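You operate a simulated robot arm through the tools that you are given. There is no shell and no other tool.

Carry out the task below with a simulated robot arm. There is one attempt and no reset: what you move stays moved.

Task
Put things in order on the wooden table. At the end: the white float from the wooden table stands where the green oil bottle stood; the red cup from the wooden table stands where the white float stood; the pink rolled towel stands on top of the blue kneeling pad; the black nozzle from the wooden table stands where the pink rolled towel stood; the green oil bottle from the wooden table stands where the black nozzle stood; whatever was shut is shut again. Leave all else as you found it, and nothing knocked over.

The check looks at the end state, three seconds after you hand in, the way a careful person would. Anything else that was tipped, shoved, dropped, spilled or broken makes it a failure. Flat cloth is picked up by pressing the open fingertips on it (5 to 10 N) and closing them slowly along it; thin cloth reads only 2 to 8 mm in the jaws.

Robot
A 6-joint arm with a two-finger parallel gripper, fixed in place. Base frame: the origin is on the floor under the middle of its stand, x ahead of it, y to its left, z up; the work surface is at about z = 800. Readings come in mm, degrees, newtons and seconds.
With the tool pointing down near the work surface it reaches from about 240 to 640 mm from the base axis. Its first joint turns from -66.0 to 66.0 degrees. Payload 2.7 kg.
The tool frame sits at the grasp point between the pads (the TCP): z along the fingers, y along the line on which they close. The tips reach 23 mm beyond it. The gripper opens to 94 mm. The fingers are 38 mm wide and 10 mm thick; the gripper's body (54 by 96 mm) begins 39 mm behind the TCP.
Orientation is that of the tool frame in the base frame, as a unit quaternion [x, y, z, w]. With the fingers straight down and closing along the base's y, the tool's x points along the base's -x, its y along +y and its z along -z.

Tools
- The arm moves only by the tool step_arm. Its argument "increments" is one flat list of numbers, 7 for each row, row after row: the shift along the tool's x, y, z in mm, then the turn, a rotation vector about the tool's x, y, z in degrees, then the closure, from 0 (fully open) to 1 (shut). In form: [dx, dy, dz, ax, ay, az, claw, dx, dy, dz, ax, ay, az, claw, ...]. A call has 1 to 20 rows; each row shifts and turns the commanded pose from where the row before left it, along the tool's axes as they then stand. A row lasts 0.2 s, in which the tool goes at most 50 mm and 8.6 degrees; a call with a longer step from one row to the next is refused whole, and so is a gripper value outside its range. Where a pose cannot be reached the arm comes as near as it can. A force on the tool above 40 N (or 10 N above the force at the start of the call, whichever is more), or a blocked arm, ends the call early, and 0.2 s more pass. Each finger travels about 45 mm/s and halts on what it meets, pressing with about 29 N; the grip force reading is that of the motor and also rises with nothing between the fingers. The clock runs only during rows and for 0.2 s after the last one: add rows that do not move to give the fingers time. It gives the time, the measured TCP pose, the force on the tool (base axes), the opening and the grip force at its end, in the units of the frame above (readings bear some noise), with the torque about the TCP (base axes, N m) and any sound that the robot's microphone picked up.
- Cameras (640 x 400 px; columns grow to the right, rows downward): "scene" is fixed at [90.8, -444.8, 1403.6]; the picture's right is [0.61, -0.79, 0.00], its down [-0.46, -0.36, -0.82] and it looks along [0.64, 0.50, -0.58] (base axes); focal length 326 px, centre (320, 200). "wrist" rides on the gripper at [87, 16, -75] in the tool frame; the picture's right is [-0.18, 0.98, 0.00], its down [-0.58, -0.11, -0.81] and it looks along [-0.79, -0.15, 0.59] (tool axes); focal length 243 px, centre (320, 200). There is no depth. A picture from a camera that has moved, and an enlarged one, comes with that camera's place and axes in the base frame and with its lens.
- capture(camera): a new picture of that camera. It takes no simulated time.
- inspect(camera, box): a new picture of the part [left, top, right, bottom] of that camera's present view, enlarged. It takes no simulated time.
- hand_in(): hands the job in; it is judged then, once.

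Nothing tells you positions but the pictures and the camera data. Unless the task says otherwise, let go and move clear before handing in.

The tools are called after "Request:" as name(argument=value, ...) on one line, values as JSON. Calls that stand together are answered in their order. step_arm: Moves the arm, as the interface text tells. Its arguments: {"type":"object","properties":{"increments":{"type":"array"}},"required":["increments"]} The other tools are called the same way: capture (camera) takes a picture; inspect (camera, box) takes an enlarged picture of a part of a camera's view; hand_in () hands the job in.

At the start:

```text
time_s: 0.0
tool_pos: [433.3, 26.1, 1132.1]
orientation: [-0.001, 1.0, 0.0, 0.0]
contact_force: [-0.4, -0.5, 1.3]
moment: [0.01, -0.02, 0.0]
finger_gap: 94.3
gripper_force: 0.0
```

scene: 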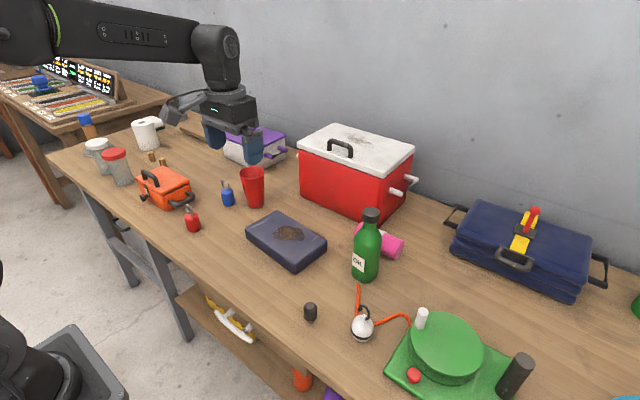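
wrist: 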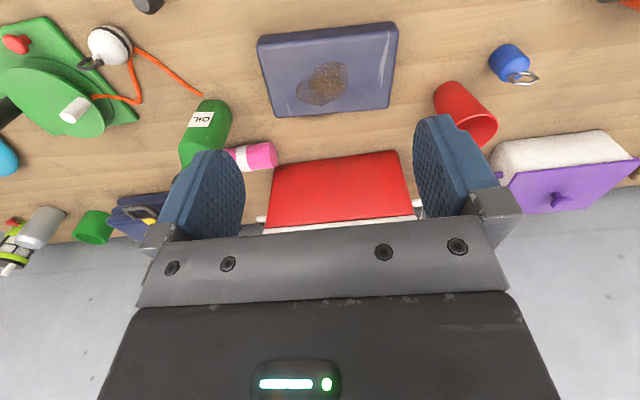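

I see a table with a green oil bottle, a white float with an orange cord, a red cup, a pink rolled towel, a blue kneeling pad and a small black nozzle. I'll look closer at each before moving anything.

Request:
inspect(camera="scene", box=[220, 150, 440, 290])

Request:
inspect(camera="scene", box=[280, 260, 480, 390])

Request:
inspect(camera="wrist", box=[0, 0, 320, 200])

Request:
inspect(camera="wrist", box=[240, 0, 560, 200])

```text
2.86 times, centred on (330, 220) of scene
camera zoom: at [90.8, -444.8, 1403.6], right [0.61, -0.79, 0.0], down [-0.46, -0.36, -0.82], along [0.64, 0.5, -0.58], focal length 931 px, centre (291, 143)
```

zoom: 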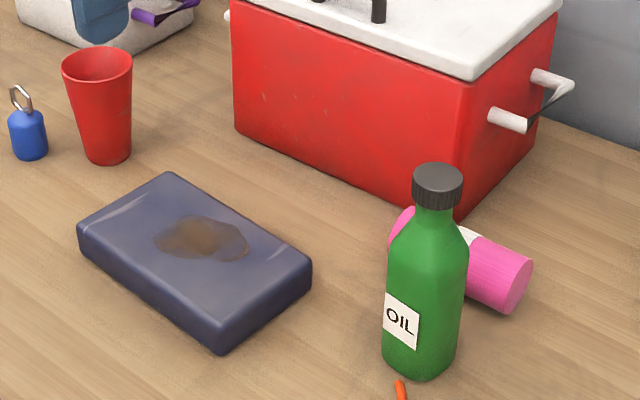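

```text
3.08 times, centred on (380, 325) of scene
camera zoom: at [90.8, -444.8, 1403.6], right [0.61, -0.79, 0.0], down [-0.46, -0.36, -0.82], along [0.64, 0.5, -0.58], focal length 1003 px, centre (135, -185)
```

zoom: 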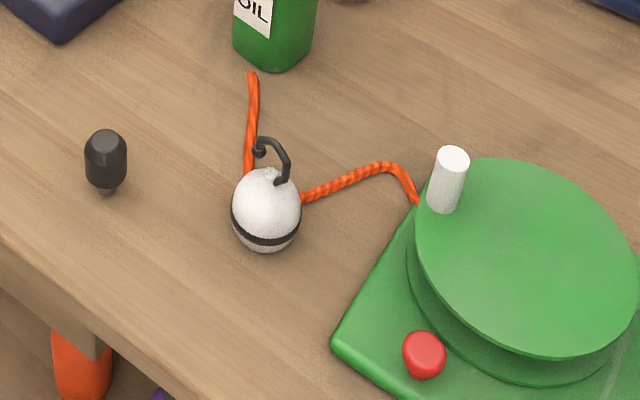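

```text
2.00 times, centred on (160, 100) of wrist
camera zoom: at [346.4, 41.5, 1206.9], right [0.18, 0.98, 0.0], down [0.58, -0.11, 0.81], along [0.79, -0.15, -0.59], focal length 485 px, centre (640, 400)
```

zoom: 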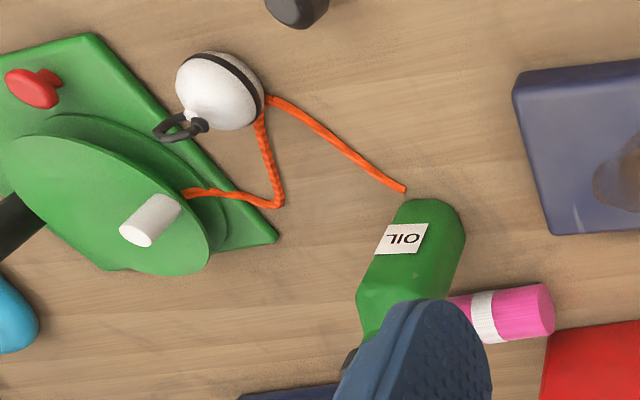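

```text
2.00 times, centred on (400, 100) of wrist
camera zoom: at [346.4, 41.5, 1206.9], right [0.18, 0.98, 0.0], down [0.58, -0.11, 0.81], along [0.79, -0.15, -0.59], focal length 485 px, centre (160, 400)
```

zoom: 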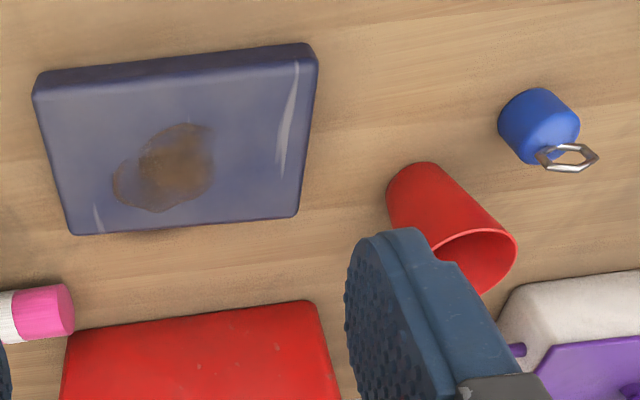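

I've got rough positions: bottle (585,-202), float (441,-280), nozzle (403,-180), towel about (688,-175). I'll move the camera over to the right side to check the cord around the float and the green thing.

Request:
step_arm(increments=[14, -40, 0, 0, 0, 0, 0, 14, -40, 0, 0, 0, 0, 0, 14, -40, 0, 0, 0, 0, 0, 14, -40, 0, 0, 0, 0, 0, 14, -40, 0, 0, 0, 0, 0, 14, -40, 0, 0, 0, 0, 0, 14, -40, 0, 0, 0, 0, 0, 0, 0, 0, 0, 0, 0, 0])

```text
time_s: 1.8
tool_pos: [333.6, -253.0, 1133.7]
orientation: [0.0, 1.0, 0.0, 0.001]
contact_force: [0.0, 0.3, -0.4]
moment: [-0.02, 0.0, 0.0]
finger_gap: 94.1
gripper_force: 0.1
```

The arm moved as commanded; now I take wrist pictures of the float, cord and green object.

Request:
capture(camera="wrist")

Request:
inspect(camera="wrist", box=[160, 0, 360, 125])

Request:
inspect(camera="wrist", box=[280, 0, 520, 150])

```text
taken
camera wrist: at [246.9, -238.4, 1207.8], right [0.18, 0.98, 0.0], down [0.58, -0.11, 0.81], along [0.79, -0.15, -0.59], focal length 243 px, centre (320, 200)
```

wrist: 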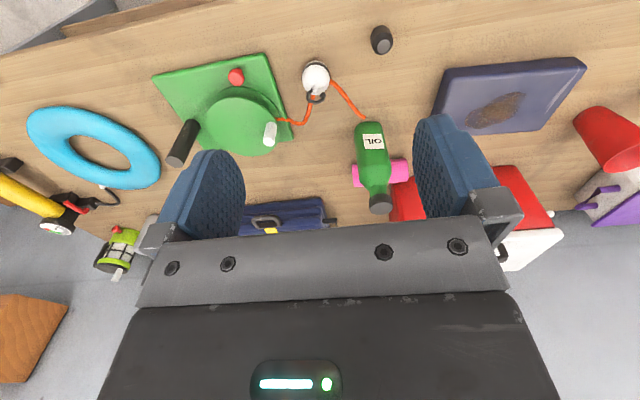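

```text
3.20 times, centred on (260, 62) of wrist
camera zoom: at [246.9, -238.4, 1207.8], right [0.18, 0.98, 0.0], down [0.58, -0.11, 0.81], along [0.79, -0.15, -0.59], focal length 776 px, centre (512, 640)
```

zoom: 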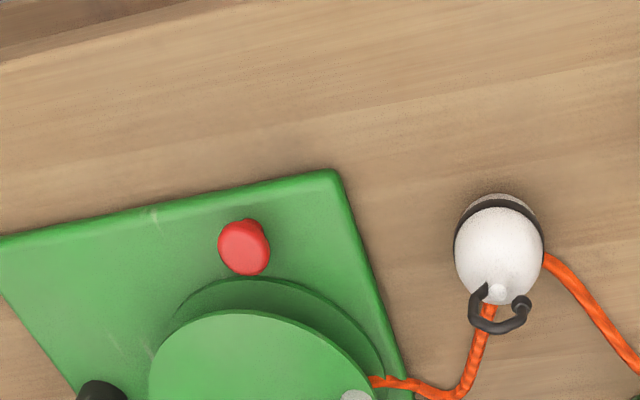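

```text
2.67 times, centred on (400, 75) of wrist
camera zoom: at [246.9, -238.4, 1207.8], right [0.18, 0.98, 0.0], down [0.58, -0.11, 0.81], along [0.79, -0.15, -0.59], focal length 647 px, centre (107, 533)
```

zoom: 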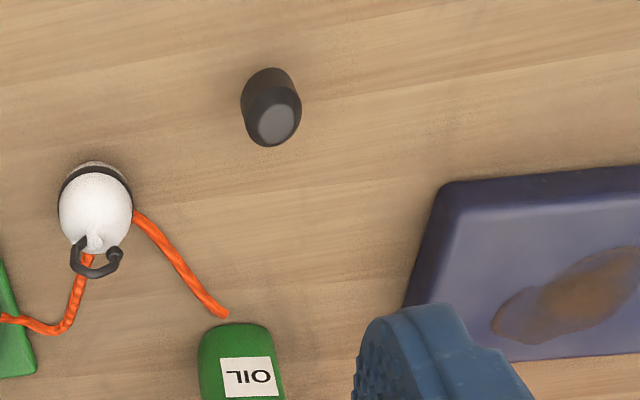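

The nozzle, float and cord are visible; the cord seems to run from near the bottle, under or behind the float, to the green crank device. I'll lower the camera for a closer look at how it meets the float.

Request:
step_arm(increments=[0, -7, 40, 0, 0, 0, 0, 0, -7, 40, 0, 0, 0, 0, 0, -7, 40, 0, 0, 0, 0, 0, -7, 40, 0, 0, 0, 0, 0, 0, 0, 0, 0, 0, 0])

Request:
capture(camera="wrist")

Request:
inspect(camera="wrist", box=[220, 0, 420, 125])

```text
time_s: 3.0
tool_pos: [335.5, -282.0, 971.7]
orientation: [-0.001, 1.0, -0.001, 0.001]
contact_force: [-0.8, -0.3, -0.1]
moment: [0.02, 0.0, 0.01]
finger_gap: 93.9
gripper_force: 0.0
```

```text
taken
camera wrist: at [248.6, -266.7, 1046.6], right [0.18, 0.98, 0.0], down [0.58, -0.11, 0.81], along [0.79, -0.15, -0.59], focal length 243 px, centre (320, 200)
```

wrist: 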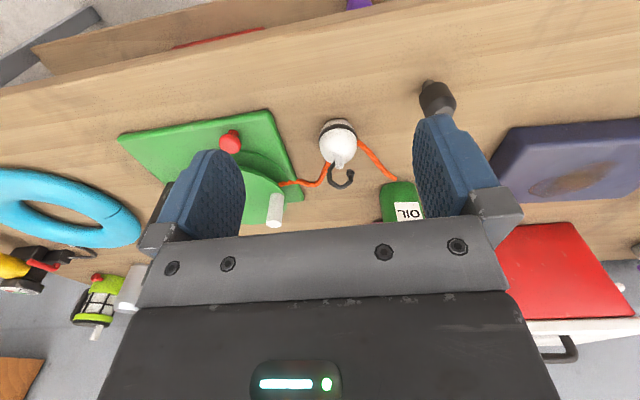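

```text
3.20 times, centred on (320, 62) of wrist
camera zoom: at [248.6, -266.7, 1046.6], right [0.18, 0.98, 0.0], down [0.58, -0.11, 0.81], along [0.79, -0.15, -0.59], focal length 776 px, centre (320, 640)
```

zoom: 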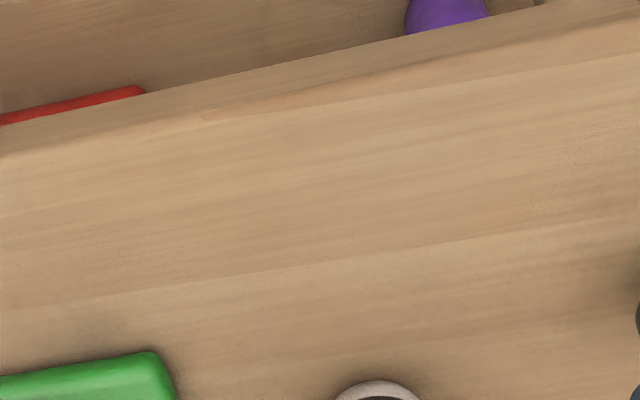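

Now the float is centred at about (340,140) in the wrist view; zoom there.

Request:
inspect(camera="wrist", box=[250, 100, 430, 212])

Request:
inspect(camera="wrist", box=[380, 60, 500, 135])

Request:
inspect(camera="scene", box=[340, 270, 440, 350])

Request:
inspect(camera="scene", box=[380, 290, 560, 400])

```text
3.56 times, centred on (340, 156) of wrist
camera zoom: at [248.6, -266.7, 1046.6], right [0.18, 0.98, 0.0], down [0.58, -0.11, 0.81], along [0.79, -0.15, -0.59], focal length 863 px, centre (249, 356)
```

zoom: 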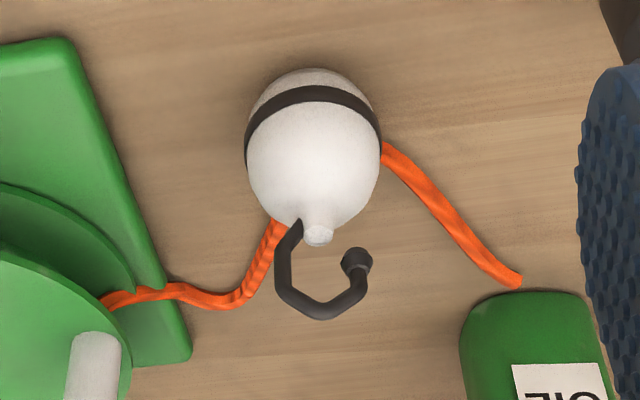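

```text
5.33 times, centred on (440, 98) of wrist
camera zoom: at [248.6, -266.7, 1046.6], right [0.18, 0.98, 0.0], down [0.58, -0.11, 0.81], along [0.79, -0.15, -0.59], focal length 1294 px, centre (-320, 747)
```

zoom: 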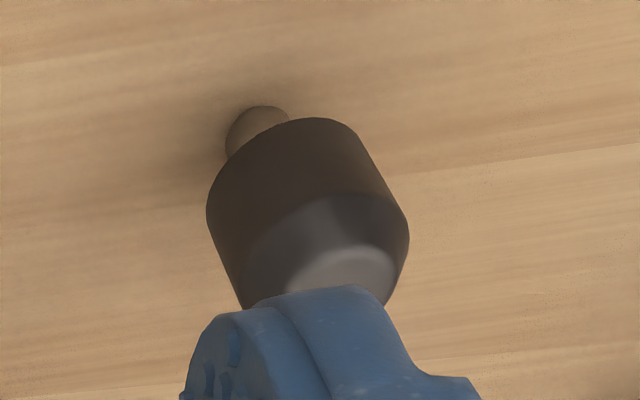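

```text
5.00 times, centred on (390, 310) of scene
camera zoom: at [90.8, -444.8, 1403.6], right [0.61, -0.79, 0.0], down [-0.46, -0.36, -0.82], along [0.64, 0.5, -0.58], focal length 1629 px, centre (-30, -350)
```

zoom: 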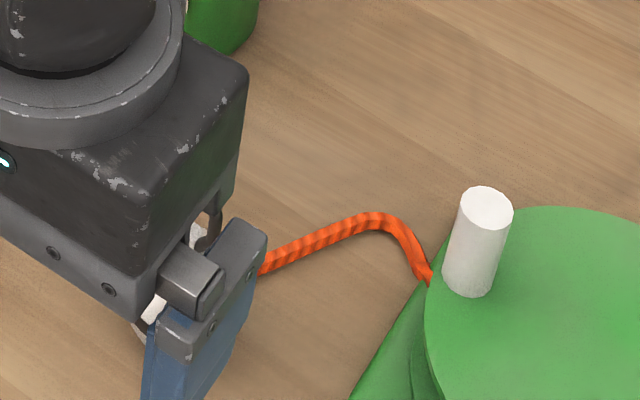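

```text
3.56 times, centred on (470, 345) of scene
camera zoom: at [90.8, -444.8, 1403.6], right [0.61, -0.79, 0.0], down [-0.46, -0.36, -0.82], along [0.64, 0.5, -0.58], focal length 1159 px, centre (-213, -316)
```

zoom: 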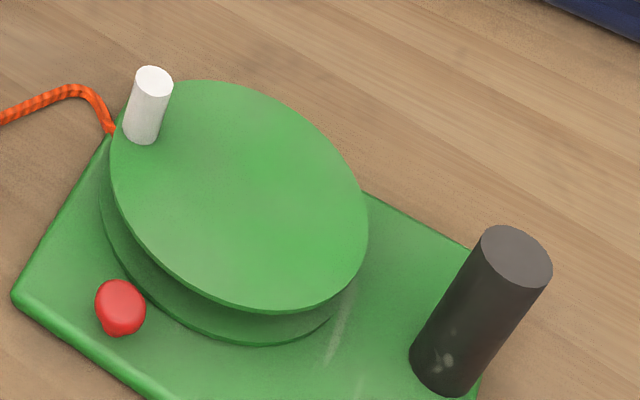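

The reel's cord seems to run under the float with its end near the bottle; the float itself has a black hook on top. Next I raise the arm and look at the bottle and towel more closely.

Request:
step_arm(increments=[0, 0, -40, 0, 0, 0, 0, 0, 0, -40, 0, 0, 0, 0, -29, 16, -15, 0, 0, 0, 0, -29, 16, -15, 0, 0, 0, 0, -29, 16, -15, 0, 0, 0, 0, -29, 16, -5, 0, 0, 0, 0, -29, 16, 0, 0, 0, 0, 0, 0, 0, 0, 0, 0, 0, 0])

Request:
capture(camera="wrist")

Request:
inspect(camera="wrist", box=[200, 60, 440, 210])

```text
time_s: 4.8
tool_pos: [480.3, -202.2, 1101.2]
orientation: [-0.001, 1.0, 0.0, 0.001]
contact_force: [-0.1, -0.4, -0.1]
moment: [0.02, -0.01, 0.0]
finger_gap: 93.8
gripper_force: 0.1
```

```text
taken
camera wrist: at [393.4, -187.0, 1177.7], right [0.18, 0.98, 0.0], down [0.58, -0.11, 0.81], along [0.79, -0.15, -0.59], focal length 243 px, centre (320, 200)
```

wrist: 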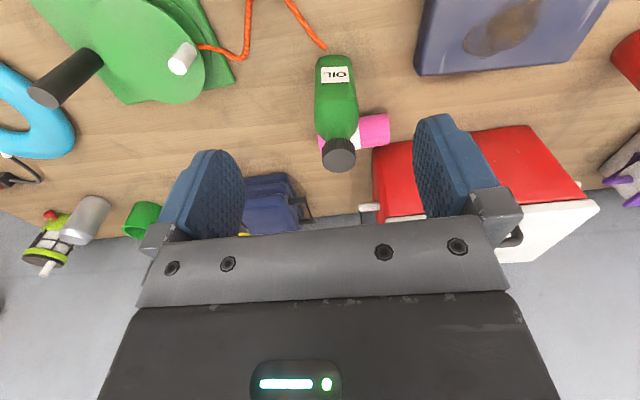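

```text
2.67 times, centred on (320, 135) of wrist
camera zoom: at [393.4, -187.0, 1177.7], right [0.18, 0.98, 0.0], down [0.58, -0.11, 0.81], along [0.79, -0.15, -0.59], focal length 647 px, centre (320, 373)
```

zoom: 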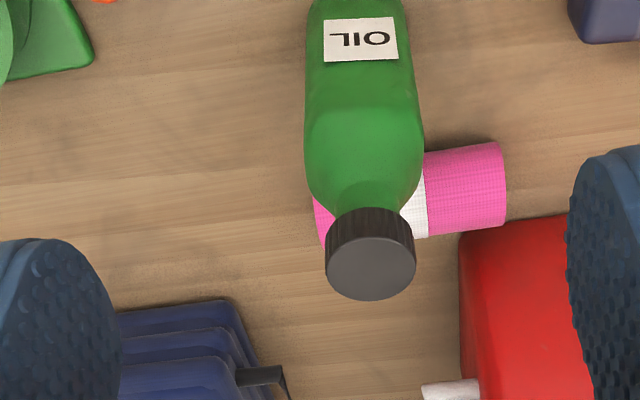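

The bottle's cap is about 35 mm wide at roughly (579,-200), top at z≈991; the towel lies behind it. I move over the bottle with the tool straight down and check alignment before gripping the cap.

Request:
step_arm(increments=[-33, 0.6, 0, 0, 0, 0, 0, -33, 0.6, 0, 0, 0, 0, 0, -33, 0.6, 0, 0, 0, 0, 0, 0, 0, 25, 0, 0, 0, 0, 0, 0, 25, 0, 0, 0, 0, 0, 0, 20, 0, 0, 0, 0, 0, 0, 0, 0, 0, 0, 0])

Request:
capture(camera="wrist")

Request:
capture(camera="scene")

```text
time_s: 6.4
tool_pos: [572.1, -197.9, 1026.7]
orientation: [-0.001, 1.0, 0.0, 0.001]
contact_force: [-0.1, -0.9, 0.5]
moment: [0.0, -0.03, 0.01]
finger_gap: 94.0
gripper_force: 0.1
out of reach, approached as far as the arm can: row 3
```

```text
taken
camera wrist: at [484.1, -182.5, 1101.9], right [0.18, 0.98, 0.0], down [0.58, -0.11, 0.81], along [0.79, -0.15, -0.59], focal length 243 px, centre (320, 200)
```

wrist: 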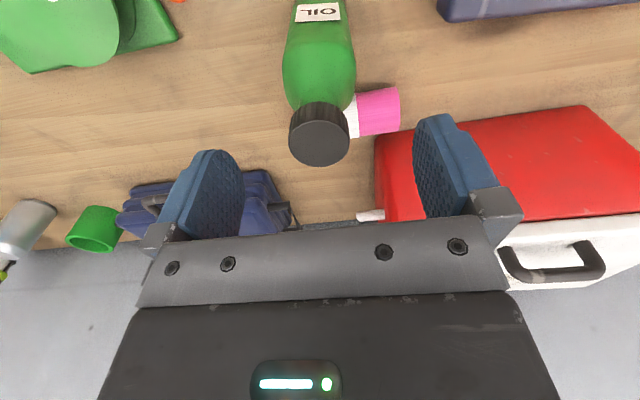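

```text
taken
```

scene: 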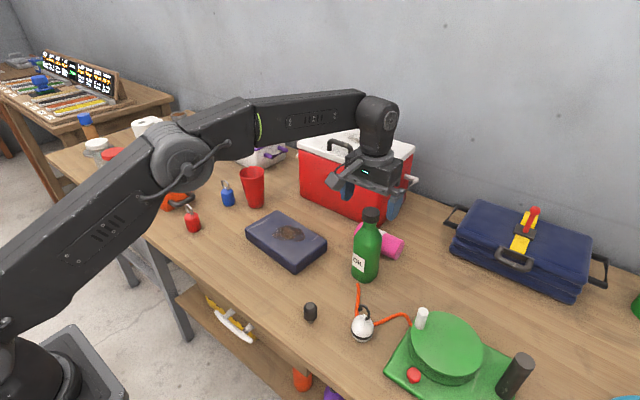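

The cap is centred at about (581,-201); I shift 9 mm forward and 3 mm sideways, descend, and grip the cap.

Request:
step_arm(increments=[-4.5, -1.5, 8, 0, 0, 0, 0, -4.5, -1.5, 8, 0, 0, 0, 0, 0, 0, 12, 0, 0, 0, 0, 0, 0, 12, 0, 0, 0, 0, 0, 0, 12, 0, 0, 0, 0, 0, 0, 0, 0, 0, 0, 0])

Request:
capture(camera="wrist")

```text
time_s: 7.8
tool_pos: [580.0, -200.0, 978.3]
orientation: [-0.001, 1.0, 0.0, 0.002]
contact_force: [-0.1, 0.3, -0.1]
moment: [0.03, 0.0, 0.02]
finger_gap: 93.9
gripper_force: 0.0
```

```text
taken
camera wrist: at [492.8, -184.8, 1052.1], right [0.18, 0.98, 0.0], down [0.58, -0.11, 0.81], along [0.79, -0.15, -0.59], focal length 243 px, centre (320, 200)
```

wrist: 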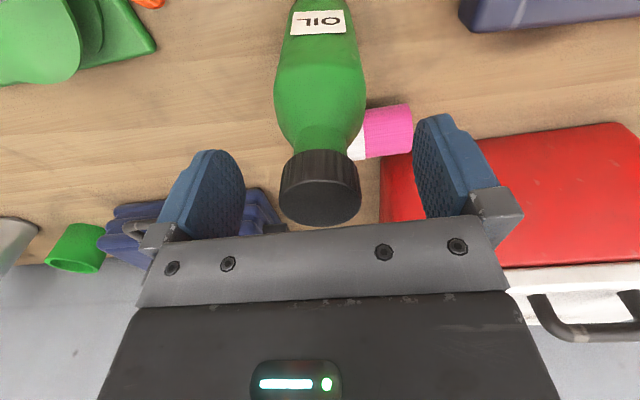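

The cap sits squarely between the fingers. I lower 4 mm more and close.

Request:
step_arm(increments=[0, -0.5, 4, 0, 0, 0, 0, 0, 0, 0, 0, 0, 0, 0.3, 0, 0, 0, 0, 0, 0, 0.5, 0, 0, 0, 0, 0, 0, 0.6, 0, 0, 0, 0, 0, 0, 0.7, 0, 0, 0, 0, 0, 0, 0.8, 0, 0, 0, 0, 0, 0, 0.8])

```text
time_s: 9.4
tool_pos: [580.0, -200.8, 973.7]
orientation: [-0.001, 1.0, 0.0, 0.0]
contact_force: [-0.7, -0.3, 0.2]
moment: [0.04, 0.0, -0.02]
finger_gap: 35.5
gripper_force: 29.2
```

Gripped at 35.5 mm. I lift slowly and watch the load.

Request:
step_arm(increments=[0, 0, -5, 0, 0, 0, 0.8, 0, 0, -10, 0, 0, 0, 0.8, 0, 0, -10, 0, 0, 0, 0.8, 0, 0, 0, 0, 0, 0, 0.8])

Request:
capture(camera="scene")

Request:
capture(camera="wrist")

```text
time_s: 10.4
tool_pos: [579.6, -200.4, 998.3]
orientation: [-0.001, 1.0, 0.0, 0.0]
contact_force: [-0.2, -0.2, -1.2]
moment: [0.01, 0.0, -0.02]
finger_gap: 35.6
gripper_force: 29.0
```

```text
taken
```

scene: 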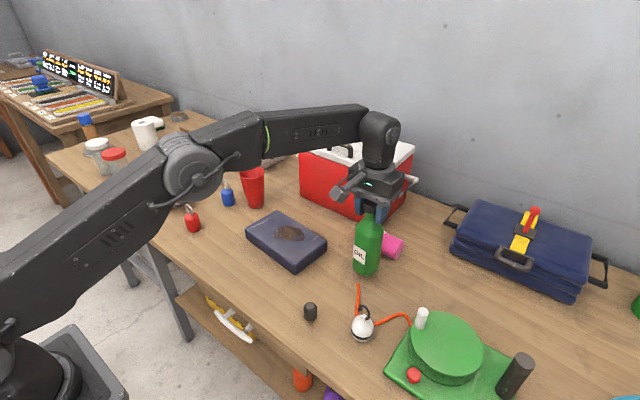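

```text
taken
camera wrist: at [492.5, -185.4, 1073.1], right [0.18, 0.98, 0.0], down [0.58, -0.11, 0.81], along [0.79, -0.15, -0.59], focal length 243 px, centre (320, 200)
```

wrist: 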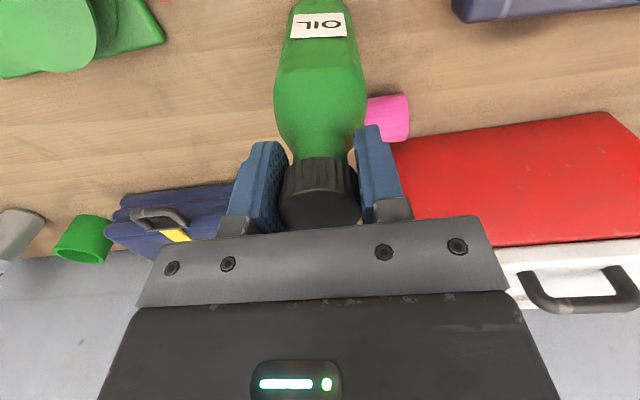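

The bottle is light and held firmly. I'll lift it higher and carry it to a free temporary spot near (410,-60), between the pad and the table edge.

Request:
step_arm(increments=[0, 0, -20, 0, 0, 0, 0.8, 0, 0, -20, 0, 0, 0, 0.8, 20, 0, -5, 0, 0, 0, 0.8, 25, 20, 0, 0, 0, 0, 0.8, 25, 24, 0, 0, 0, 0, 0.8, 25, 24, 0, 0, 0, 0, 0.8, 25, 24, 0, 0, 0, 0, 0.8, 25, 24, 0, 0, 0, 0, 0.8, 25, 24, 0, 0, 0, 0, 0.8, 0, 0, 0, 0, 0, 0, 0.8])

Request:
capture(camera="scene")

Request:
capture(camera="wrist")

```text
time_s: 12.6
tool_pos: [410.6, -59.0, 1043.7]
orientation: [0.0, 1.0, 0.0, 0.001]
contact_force: [-0.1, 0.0, -1.1]
moment: [0.0, 0.03, 0.01]
finger_gap: 35.6
gripper_force: 29.2
```

```text
taken
```

scene: 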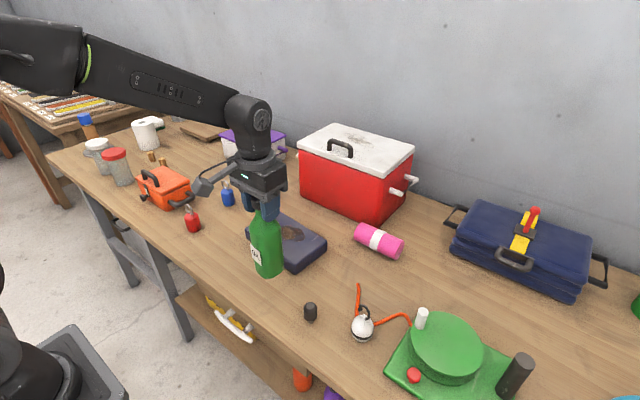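

```text
taken
camera wrist: at [322.7, -43.6, 1118.2], right [0.18, 0.98, 0.0], down [0.58, -0.11, 0.81], along [0.79, -0.15, -0.59], focal length 243 px, centre (320, 200)
```

wrist: 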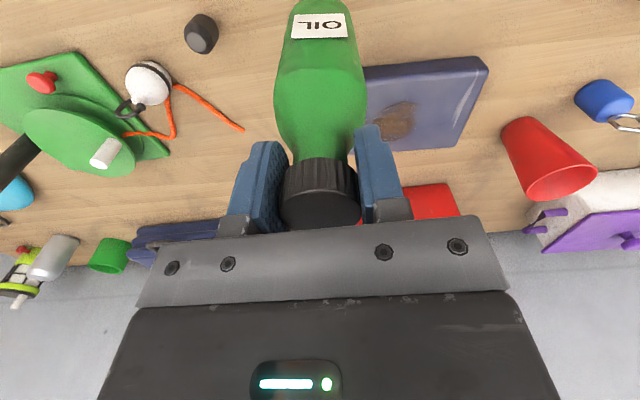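

The bottle hangs clear at (411,-59). I lower it to the table, easing down near contact.

Request:
step_arm(increments=[0, 0, 15, 0, 0, 0, 0.8, 0, 0, 15, 0, 0, 0, 0.8, 0, 0, 15, 0, 0, 0, 0.8, 0, 0, 10, 0, 0, 0, 0.8, 0, 0, 6, 0, 0, 0, 0.8, 0, 0, 4, 0, 0, 0, 0.8, 0, 0, 3, 0, 0, 0, 0.8, 0, 0, 1, 0, 0, 0, 0.8, 0, 0, 0, 0, 0, 0, 0.8])

```text
time_s: 14.6
tool_pos: [409.3, -60.9, 974.0]
orientation: [-0.001, 1.0, 0.0, 0.0]
contact_force: [-0.4, -0.2, 0.5]
moment: [-0.04, 0.01, -0.05]
finger_gap: 35.5
gripper_force: 28.7
```

The weight has gone off the gripper, so the bottle is on the table. I open gently and rise.

Request:
step_arm(increments=[0, 0, 0, 0, 0, 0, 0.6, 0, 0, 0, 0, 0, 0, 0.5, 0, 0, 0, 0, 0, 0, 0.35, 0, 0, 0, 0, 0, 0, 0.2, 0, 0, 0, 0, 0, 0, 0.1, 0, 0, -10, 0, 0, 0, 0, 0, 0, -30, 0, 0, 0, 0, 0, 0, -40, 0, 0, 0, 0, 0, 0, -40, 0, 0, 0, 0, 0, 0, 0, 0, 0, 0, 0])

Request:
capture(camera="scene")

Request:
capture(camera="wrist")

Request:
inspect(camera="scene", box=[320, 200, 420, 270])

```text
time_s: 16.8
tool_pos: [408.8, -61.9, 1093.9]
orientation: [-0.001, 1.0, 0.0, 0.001]
contact_force: [0.3, 0.0, -0.1]
moment: [0.02, 0.01, -0.01]
finger_gap: 94.1
gripper_force: 0.0
```

```text
taken
```

scene: 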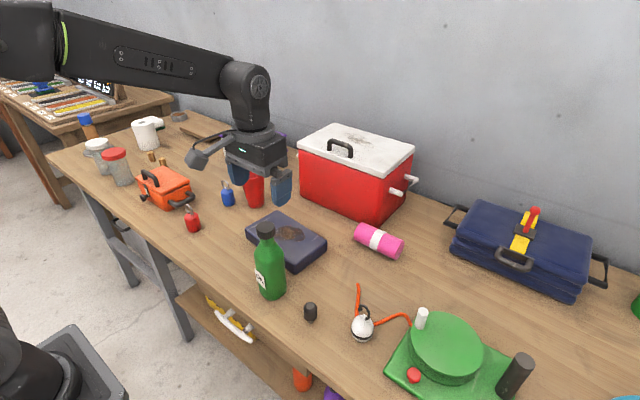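

```text
taken
camera wrist: at [322.6, -46.8, 1168.0], right [0.18, 0.98, 0.0], down [0.58, -0.11, 0.81], along [0.79, -0.15, -0.59], focal length 243 px, centre (320, 200)
```

wrist: 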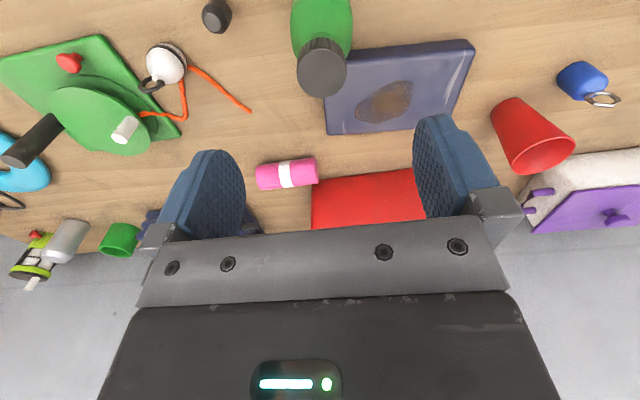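

```text
5.71 times, centred on (370, 235) of scene
camera zoom: at [90.7, -444.8, 1403.6], right [0.61, -0.79, 0.0], down [-0.46, -0.36, -0.82], along [0.64, 0.5, -0.58], focal length 1862 px, centre (34, 0)
```

zoom: 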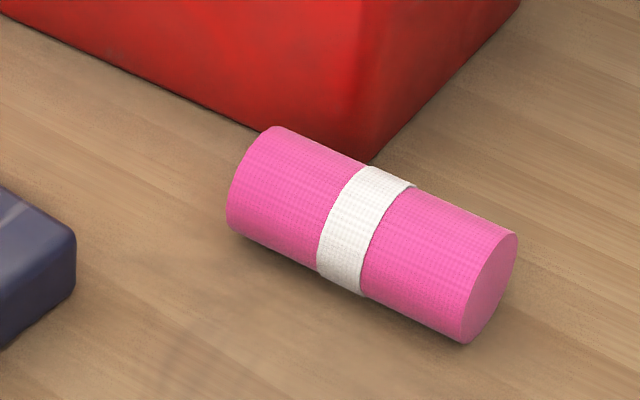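

The towel is fully visible now: centre about (683,-178), lying along y, about 50 mm thick and 124 mm long, with roughly 60 mm free in front of the cooler. It is beyond straight-down reach, so I turn the gripper 90° and tilt it forward about 25°.

Request:
step_arm(increments=[-22, -23.4, 8.8, 0, 0, 0, 0, -22, -23.4, 8.8, 0, 0, 0, 0, -22, -23.4, 8.8, 0, 0, 0, 0, -22, -23.4, 8.8, 0, 0, 0, 0, -22, -23.4, 8.8, 0, 0, 0, 0, 0, 0, 0, 0, 0, 8.2, 0, 0, 0, 0, 0, 0, 8.2, 0, 0, 0, 0, 0, 0, 8.2, 0, 0, 0, 0, 0, 0, 8.2, 0, 0, 0, 0, 0, 0, 8.2, 0, 0, 0, 0, 0, 0, 8.2, 0, 0, 0, 0, 0, 0, 8.2, 0, 0, 0, 0, 0, 0, 8.2, 0, 0, 0, 0, 0, 0, 8.2, 0, 0, 0, 0, 0, 0, 8.2, 0, 0, 0, 0, 0, 0, 8, 0, 0, 0, 0, -8.4, 0, 0, 0, 0, 0, 0, -8.4, 0, 0, 0, 0, 0, 0, -8.2, 0, 0, 0, 0, 0, 0, 0, 0, 0, 0])

Request:
capture(camera="scene")

Request:
capture(camera="wrist")

```text
time_s: 21.0
tool_pos: [520.0, -176.9, 1050.1]
orientation: [0.69, 0.691, 0.153, 0.154]
contact_force: [-0.6, -0.2, -0.3]
moment: [-0.04, 0.01, 0.03]
finger_gap: 94.1
gripper_force: 0.1
```

```text
taken
```

scene: 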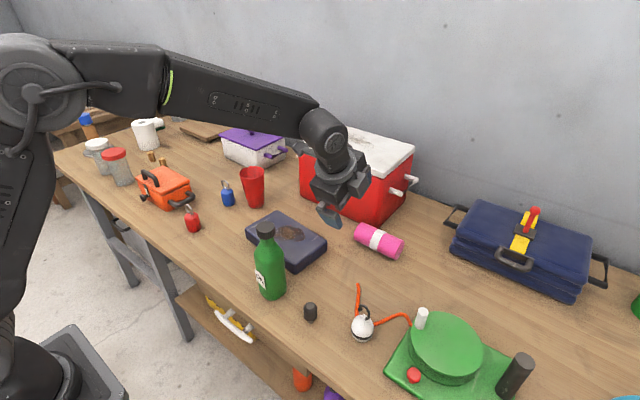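

```text
taken
camera wrist: at [501.5, -92.0, 1124.2], right [0.89, -0.18, 0.42], down [-0.44, -0.58, 0.68], along [0.12, -0.79, -0.6], focal length 243 px, centre (320, 200)
```

wrist: 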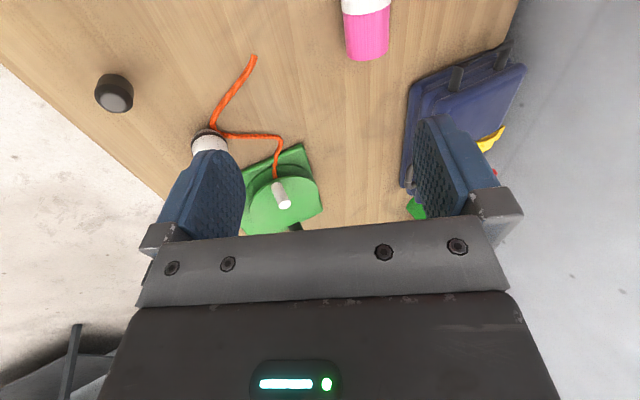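

The tilted pose works. Before going to the towel I zoom in on the float and cord from this side.

Request:
inspect(camera="wrist", box=[170, 40, 330, 190])

Request:
inspect(camera="scene", box=[340, 275, 420, 345])

```text
2.67 times, centred on (250, 115) of wrist
camera zoom: at [501.5, -92.0, 1124.2], right [0.89, -0.18, 0.42], down [-0.44, -0.58, 0.68], along [0.12, -0.79, -0.6], focal length 647 px, centre (507, 427)
```

zoom: 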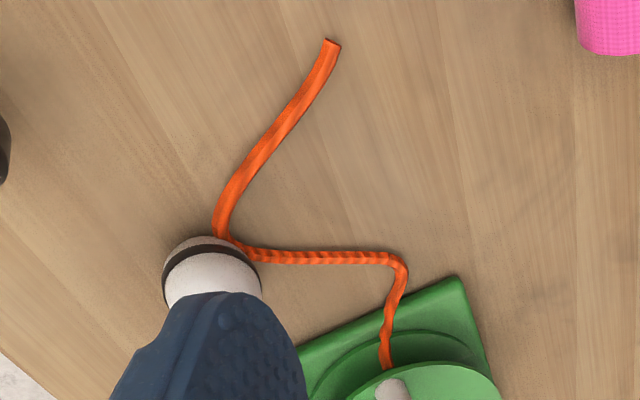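

```text
5.71 times, centred on (380, 310) of scene
camera zoom: at [90.7, -444.8, 1403.6], right [0.61, -0.79, 0.0], down [-0.46, -0.36, -0.82], along [0.64, 0.5, -0.58], focal length 1862 px, centre (-23, -429)
```

zoom: 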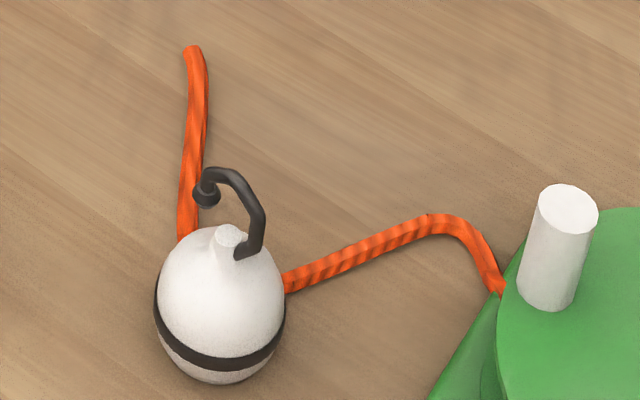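

The cord only passes beside the float's foot, it isn't attached. Now I advance the tilted gripper to a stand-off 70 mm short of the towel and partly close it to about 66 mm.

Request:
step_arm(increments=[-0.2, 10.5, 37.2, 0, 0, 0, 0.1, -0.2, 10.5, 37.2, 0, 0, 0, 0.2, -0.2, 10.5, 37.2, 0, 0, 0, 0.3, -0.2, 10.5, 37.2, 0, 0, 0, 0.3, -0.2, 10.5, 37.2, 0, 0, 0, 0.3, 0, 0, 0, 0, 0, 0, 0.3])

Request:
capture(camera="wrist")

Request:
inspect(camera="scene", box=[280, 120, 460, 290])

```text
time_s: 22.4
tool_pos: [646.8, -179.4, 905.8]
orientation: [0.69, 0.69, 0.153, 0.154]
contact_force: [-0.1, 0.4, -0.4]
moment: [-0.01, 0.02, 0.01]
finger_gap: 65.9
gripper_force: 0.0
```

```text
taken
camera wrist: at [629.3, -94.1, 979.5], right [0.89, -0.18, 0.42], down [-0.44, -0.58, 0.68], along [0.12, -0.79, -0.6], focal length 243 px, centre (320, 200)
```

wrist: 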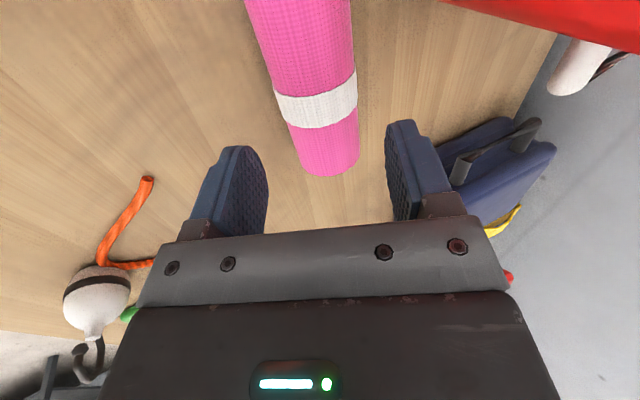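

```text
2.35 times, centred on (370, 205) of scene
camera zoom: at [90.8, -444.8, 1403.6], right [0.61, -0.79, 0.0], down [-0.46, -0.36, -0.82], along [0.64, 0.5, -0.58], focal length 767 px, centre (202, 188)
```

zoom: 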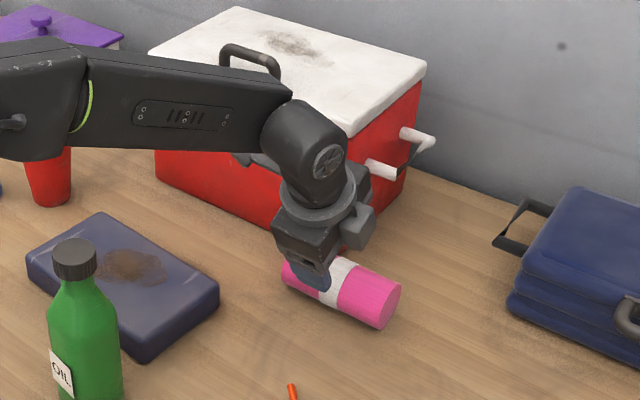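

The towel axis sits about 5 mm to the near side of the tool axis. I shift for that, open slightly, and advance partway to check.

Request:
step_arm(increments=[0.5, -4.8, 10, 0, 0, 0, 0.25, 0, 0, 15, 0, 0, 0, 0.25, 0, 0, 15, 0, 0, 0, 0.25, 0, 0, 0, 0, 0, 0, 0.25])

Request:
capture(camera="wrist")

Request:
inspect(camera="scene", box=[320, 160, 440, 280])

```text
time_s: 23.4
tool_pos: [658.1, -178.5, 865.9]
orientation: [0.69, 0.691, 0.154, 0.154]
contact_force: [0.3, -0.2, -0.3]
moment: [0.01, -0.03, 0.04]
finger_gap: 70.5
gripper_force: 0.0
```

```text
taken
camera wrist: at [640.8, -93.4, 940.4], right [0.89, -0.18, 0.42], down [-0.44, -0.58, 0.68], along [0.12, -0.79, -0.6], focal length 243 px, centre (320, 200)
```

wrist: 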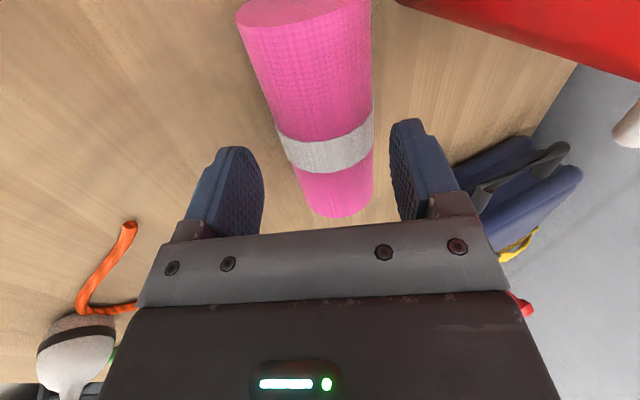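

```text
3.33 times, centred on (380, 220) of scene
camera zoom: at [90.8, -444.8, 1403.6], right [0.61, -0.79, 0.0], down [-0.46, -0.36, -0.82], along [0.64, 0.5, -0.58], focal length 1086 px, centre (120, 133)
```

zoom: 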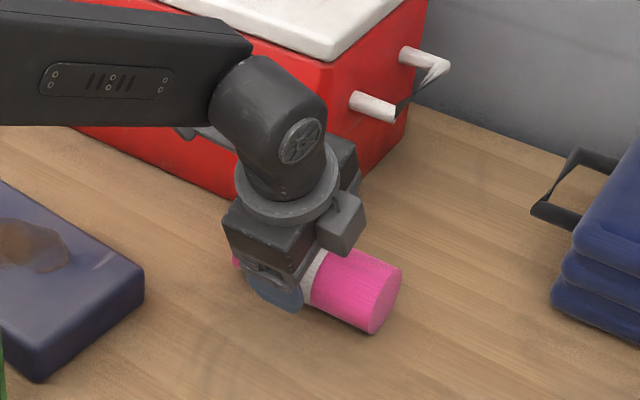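

The towel is nearly centred; I nudge 2 mm, advance the last 27 mm and check forces.

Request:
step_arm(increments=[0, 2, 9, 0, 0, 0, 0.25, 0, 0, 9, 0, 0, 0, 0.25, 0, 0, 9, 0, 0, 0, 0.25, 0, 0, 0, 0, 0, 0, 0.25])

Request:
capture(camera="wrist")

Request:
inspect(camera="scene", box=[320, 160, 440, 280])

```text
time_s: 24.4
tool_pos: [672.2, -177.0, 842.2]
orientation: [0.69, 0.69, 0.154, 0.153]
contact_force: [-0.1, 0.9, 0.0]
moment: [0.01, -0.03, -0.02]
finger_gap: 70.7
gripper_force: 0.0
```

```text
taken
camera wrist: at [654.2, -93.0, 917.1], right [0.89, -0.18, 0.42], down [-0.44, -0.58, 0.68], along [0.12, -0.79, -0.6], focal length 243 px, centre (320, 200)
```

wrist: 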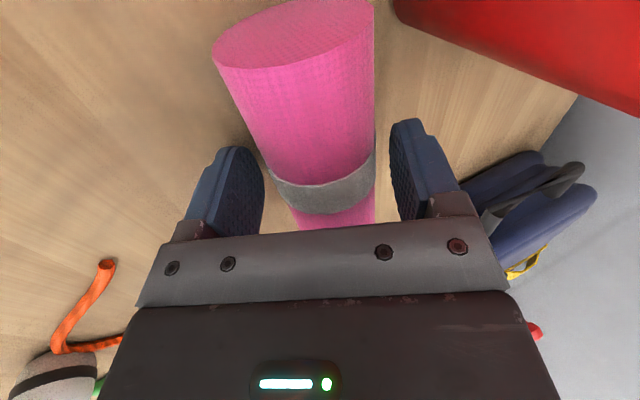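

```text
3.33 times, centred on (380, 220) of scene
camera zoom: at [90.8, -444.8, 1403.6], right [0.61, -0.79, 0.0], down [-0.46, -0.36, -0.82], along [0.64, 0.5, -0.58], focal length 1086 px, centre (120, 133)
```

zoom: 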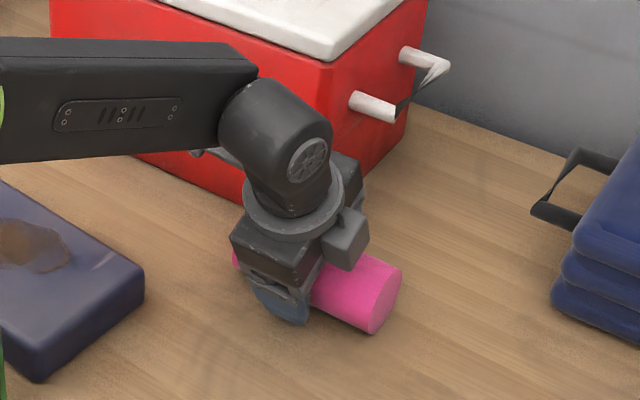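

Fingers straddle the towel without contact force. Closing slowly.

Request:
step_arm(increments=[0, 0, 0, 0, 0, 0, 0.32, 0, 0, 0, 0, 0, 0, 0.38, 0, 0, 0, 0, 0, 0, 0.44, 0, 0, 0, 0, 0, 0, 0.5, 0, 0, 0, 0, 0, 0, 0.6, 0, 0, 0, 0, 0, 0, 0.7, 0, 0, 0, 0, 0, 0, 0.7])

Request:
capture(camera="wrist")

```text
time_s: 26.0
tool_pos: [670.5, -179.3, 842.2]
orientation: [0.69, 0.691, 0.154, 0.153]
contact_force: [-0.3, -0.7, 0.2]
moment: [0.01, 0.0, 0.0]
finger_gap: 51.4
gripper_force: 28.8
```

```text
taken
camera wrist: at [654.2, -93.1, 917.0], right [0.89, -0.18, 0.42], down [-0.44, -0.58, 0.68], along [0.12, -0.79, -0.6], focal length 243 px, centre (320, 200)
```

wrist: 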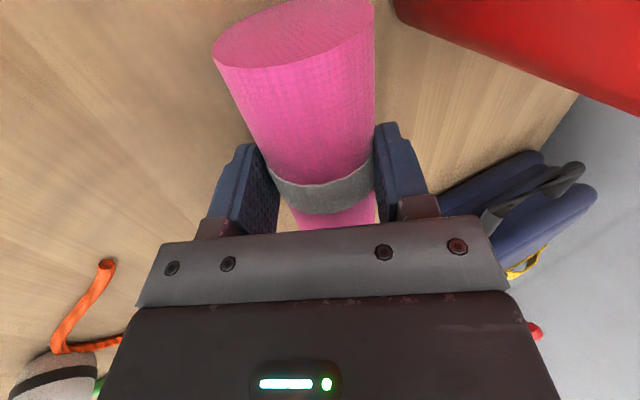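

Gripped at 51 mm. I lift straight up a little, then more.

Request:
step_arm(increments=[0, 2.1, -4.5, 0, 0, 0, 0.7, 0, 4.2, -9.1, 0, 0, 0, 0.7, 0, 6.3, -13.6, 0, 0, 0, 0.7, 0, 8.5, -18.1, 0, 0, 0, 0.7, 0, 0, 0, 0, 0, 0, 0.7])

Request:
capture(camera="wrist")

Request:
capture(camera="scene")

```text
time_s: 27.2
tool_pos: [671.5, -177.5, 893.1]
orientation: [0.689, 0.691, 0.154, 0.154]
contact_force: [0.1, 0.3, -1.3]
moment: [-0.01, 0.01, -0.03]
finger_gap: 51.7
gripper_force: 28.6
```

```text
taken
camera wrist: at [654.0, -93.5, 967.2], right [0.89, -0.18, 0.42], down [-0.44, -0.58, 0.68], along [0.12, -0.79, -0.6], focal length 243 px, centre (320, 200)
```

wrist: 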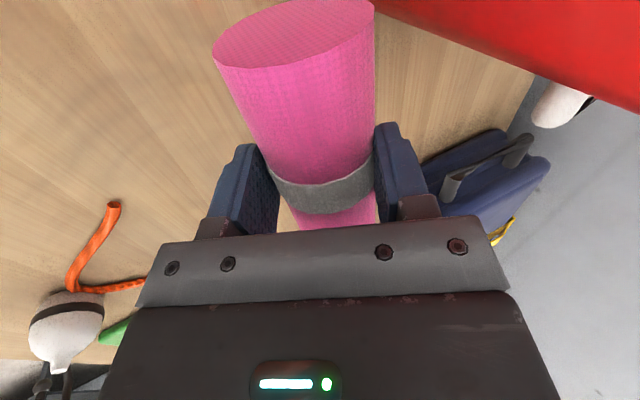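

```text
taken
```

scene: 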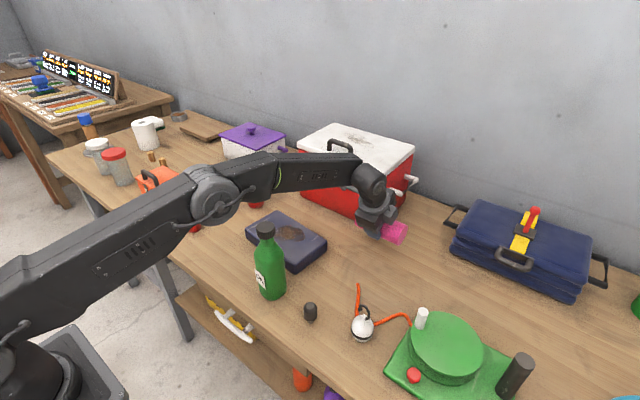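

The towel is lifted cleanly (about 0.1 kg). I carry it back and up, bring the tool upright again, and move it over the blue pad's middle.

Request:
step_arm(increments=[15.6, -7.3, -18.2, 0, 0, 0, 0.7, 15.6, -7.3, -18.2, 0, 0, 0, 0.7, 15.6, -7.3, -18.2, 0, 0, 0, 0.7, 15.6, -7.3, -18.2, 0, 0, 0, 0.7, 15.6, -7.3, -18.2, 0, 0, 0, 0.7, 0, 0, 0, 8.4, 0, 0, 0.7, 0, 0, 0, 8.4, 0, 0, 0.7, 0, 0, 0, 8.3, 0, 0, 0.7, 23.8, -12, 0, 0, 0, 0, 0.7, 23.8, -12, 0, 0, 0, 0, 0.7, 23.8, -12, 0, 0, 0, 0, 0.7, 23.8, -12, 0, 0, 0, 0, 0.7, 23.8, -12, 0, 0, 0, 0, 0.7, 0, 0, 0, 0, 0, 0, 0.7])

Request:
capture(camera="wrist")

Request:
capture(camera="scene")

Request:
inspect(camera="scene", box=[220, 170, 360, 280])

```text
time_s: 30.2
tool_pos: [540.2, 18.0, 956.7]
orientation: [0.708, 0.707, -0.001, -0.001]
contact_force: [-1.0, -0.1, -1.4]
moment: [0.02, -0.02, 0.03]
finger_gap: 51.2
gripper_force: 28.8
```

```text
taken
camera wrist: at [556.8, 103.8, 1032.4], right [0.98, -0.18, 0.0], down [-0.11, -0.58, 0.81], along [-0.15, -0.79, -0.59], focal length 243 px, centre (320, 200)
```

wrist: 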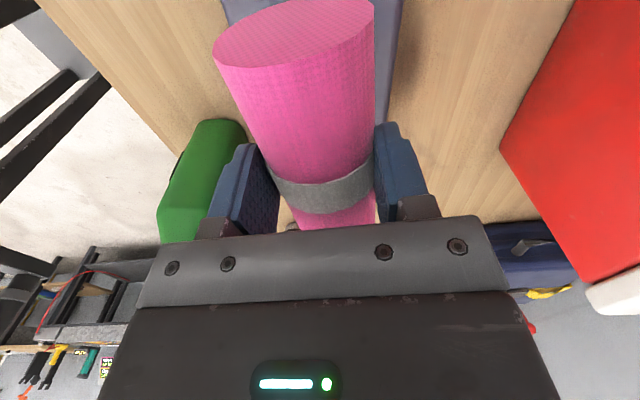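

```text
taken
```

scene: 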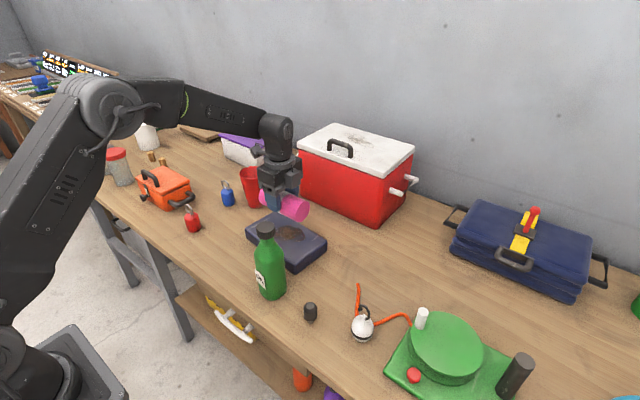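

```text
3.64 times, centred on (290, 225) of scene
camera zoom: at [90.8, -444.8, 1403.6], right [0.61, -0.79, 0.0], down [-0.46, -0.36, -0.82], along [0.64, 0.5, -0.58], focal length 1185 px, centre (429, 109)
```

zoom: 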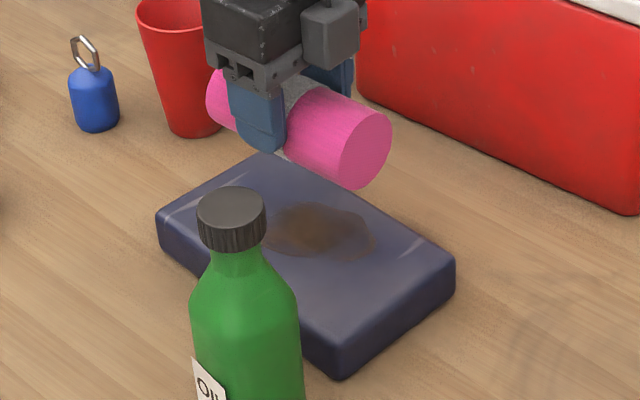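

The pad's centre works out to about (543,24) with its top near z=826. I shift slightly and lower to just above the pad.

Request:
step_arm(increments=[5, 3, 18, 0, 0, 0, 0.7, 0, 0, 18, 0, 0, 0, 0.7, 0, 0, 18, 0, 0, 0, 0.7, 0, 0, 18, 0, 0, 0, 0.7, 0, 0, 0, 0, 0, 0, 0.7])

Request:
inspect(camera="scene", box=[220, 170, 360, 280])

Request:
capture(camera="wrist")

```text
time_s: 31.4
tool_pos: [543.0, 22.6, 886.6]
orientation: [0.707, 0.708, 0.0, 0.0]
contact_force: [0.6, 0.7, -0.6]
moment: [-0.05, -0.01, 0.05]
finger_gap: 51.3
gripper_force: 29.2
```

```text
3.64 times, centred on (290, 225) of scene
camera zoom: at [90.8, -444.8, 1403.6], right [0.61, -0.79, 0.0], down [-0.46, -0.36, -0.82], along [0.64, 0.5, -0.58], focal length 1185 px, centre (429, 109)
```

zoom: 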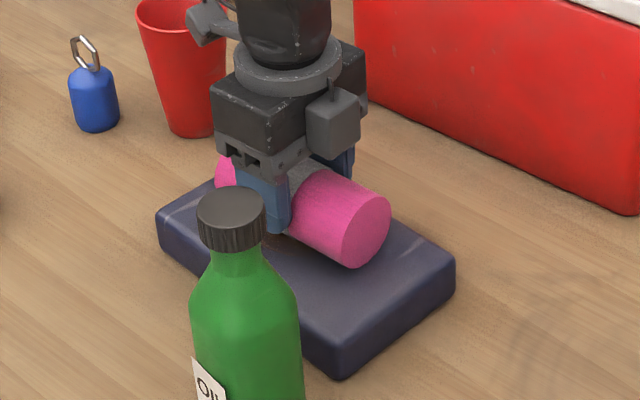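

```text
taken
camera wrist: at [558.3, 107.4, 960.7], right [0.98, -0.18, 0.0], down [-0.11, -0.58, 0.81], along [-0.15, -0.79, -0.59], focal length 243 px, centre (320, 200)
```

wrist: 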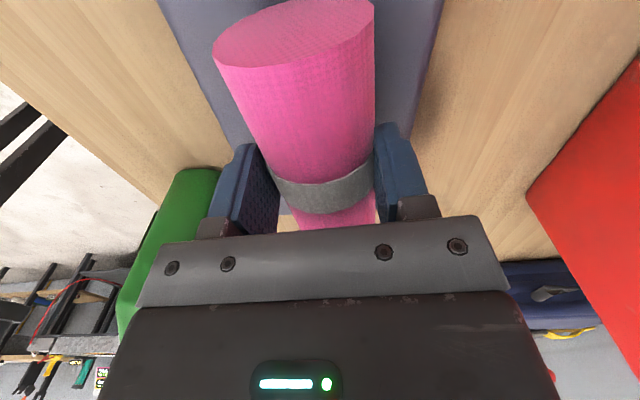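

Still above the pad. I lower in small steps watching the force.

Request:
step_arm(increments=[0, 0, 8, 0, 0, 0, 0.7, 0, 0, 3, 0, 0, 0, 0.7, 0, 0, 0, 0, 0, 0, 0.7])

Request:
inspect(camera="scene", box=[240, 190, 340, 270])

```text
time_s: 32.2
tool_pos: [543.9, 23.0, 880.5]
orientation: [0.707, 0.707, 0.004, 0.004]
contact_force: [-1.2, -4.0, 35.4]
moment: [-0.21, 0.01, 0.04]
finger_gap: 50.5
gripper_force: 29.1
```

```text
5.00 times, centred on (290, 230) of scene
camera zoom: at [90.1, -444.9, 1403.6], right [0.61, -0.79, 0.0], down [-0.46, -0.36, -0.82], along [0.64, 0.5, -0.58], focal length 1629 px, centre (470, 50)
```

zoom: 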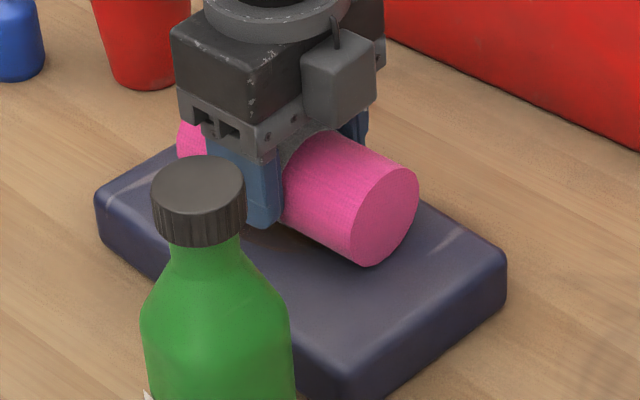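

The towel has touched the pad with 35 N, so the pad is a bit thicker than I judged. I ease up to relieve the pressure.

Request:
step_arm(increments=[0, 0, -4, 0, 0, 0, 0.7, 0, 0, 0, 0, 0, 0, 0.7])

```text
time_s: 32.8
tool_pos: [543.1, 23.0, 879.6]
orientation: [0.706, 0.708, 0.001, 0.001]
contact_force: [7.1, -1.4, 13.8]
moment: [-0.2, -0.3, 0.05]
finger_gap: 50.8
gripper_force: 29.0
```

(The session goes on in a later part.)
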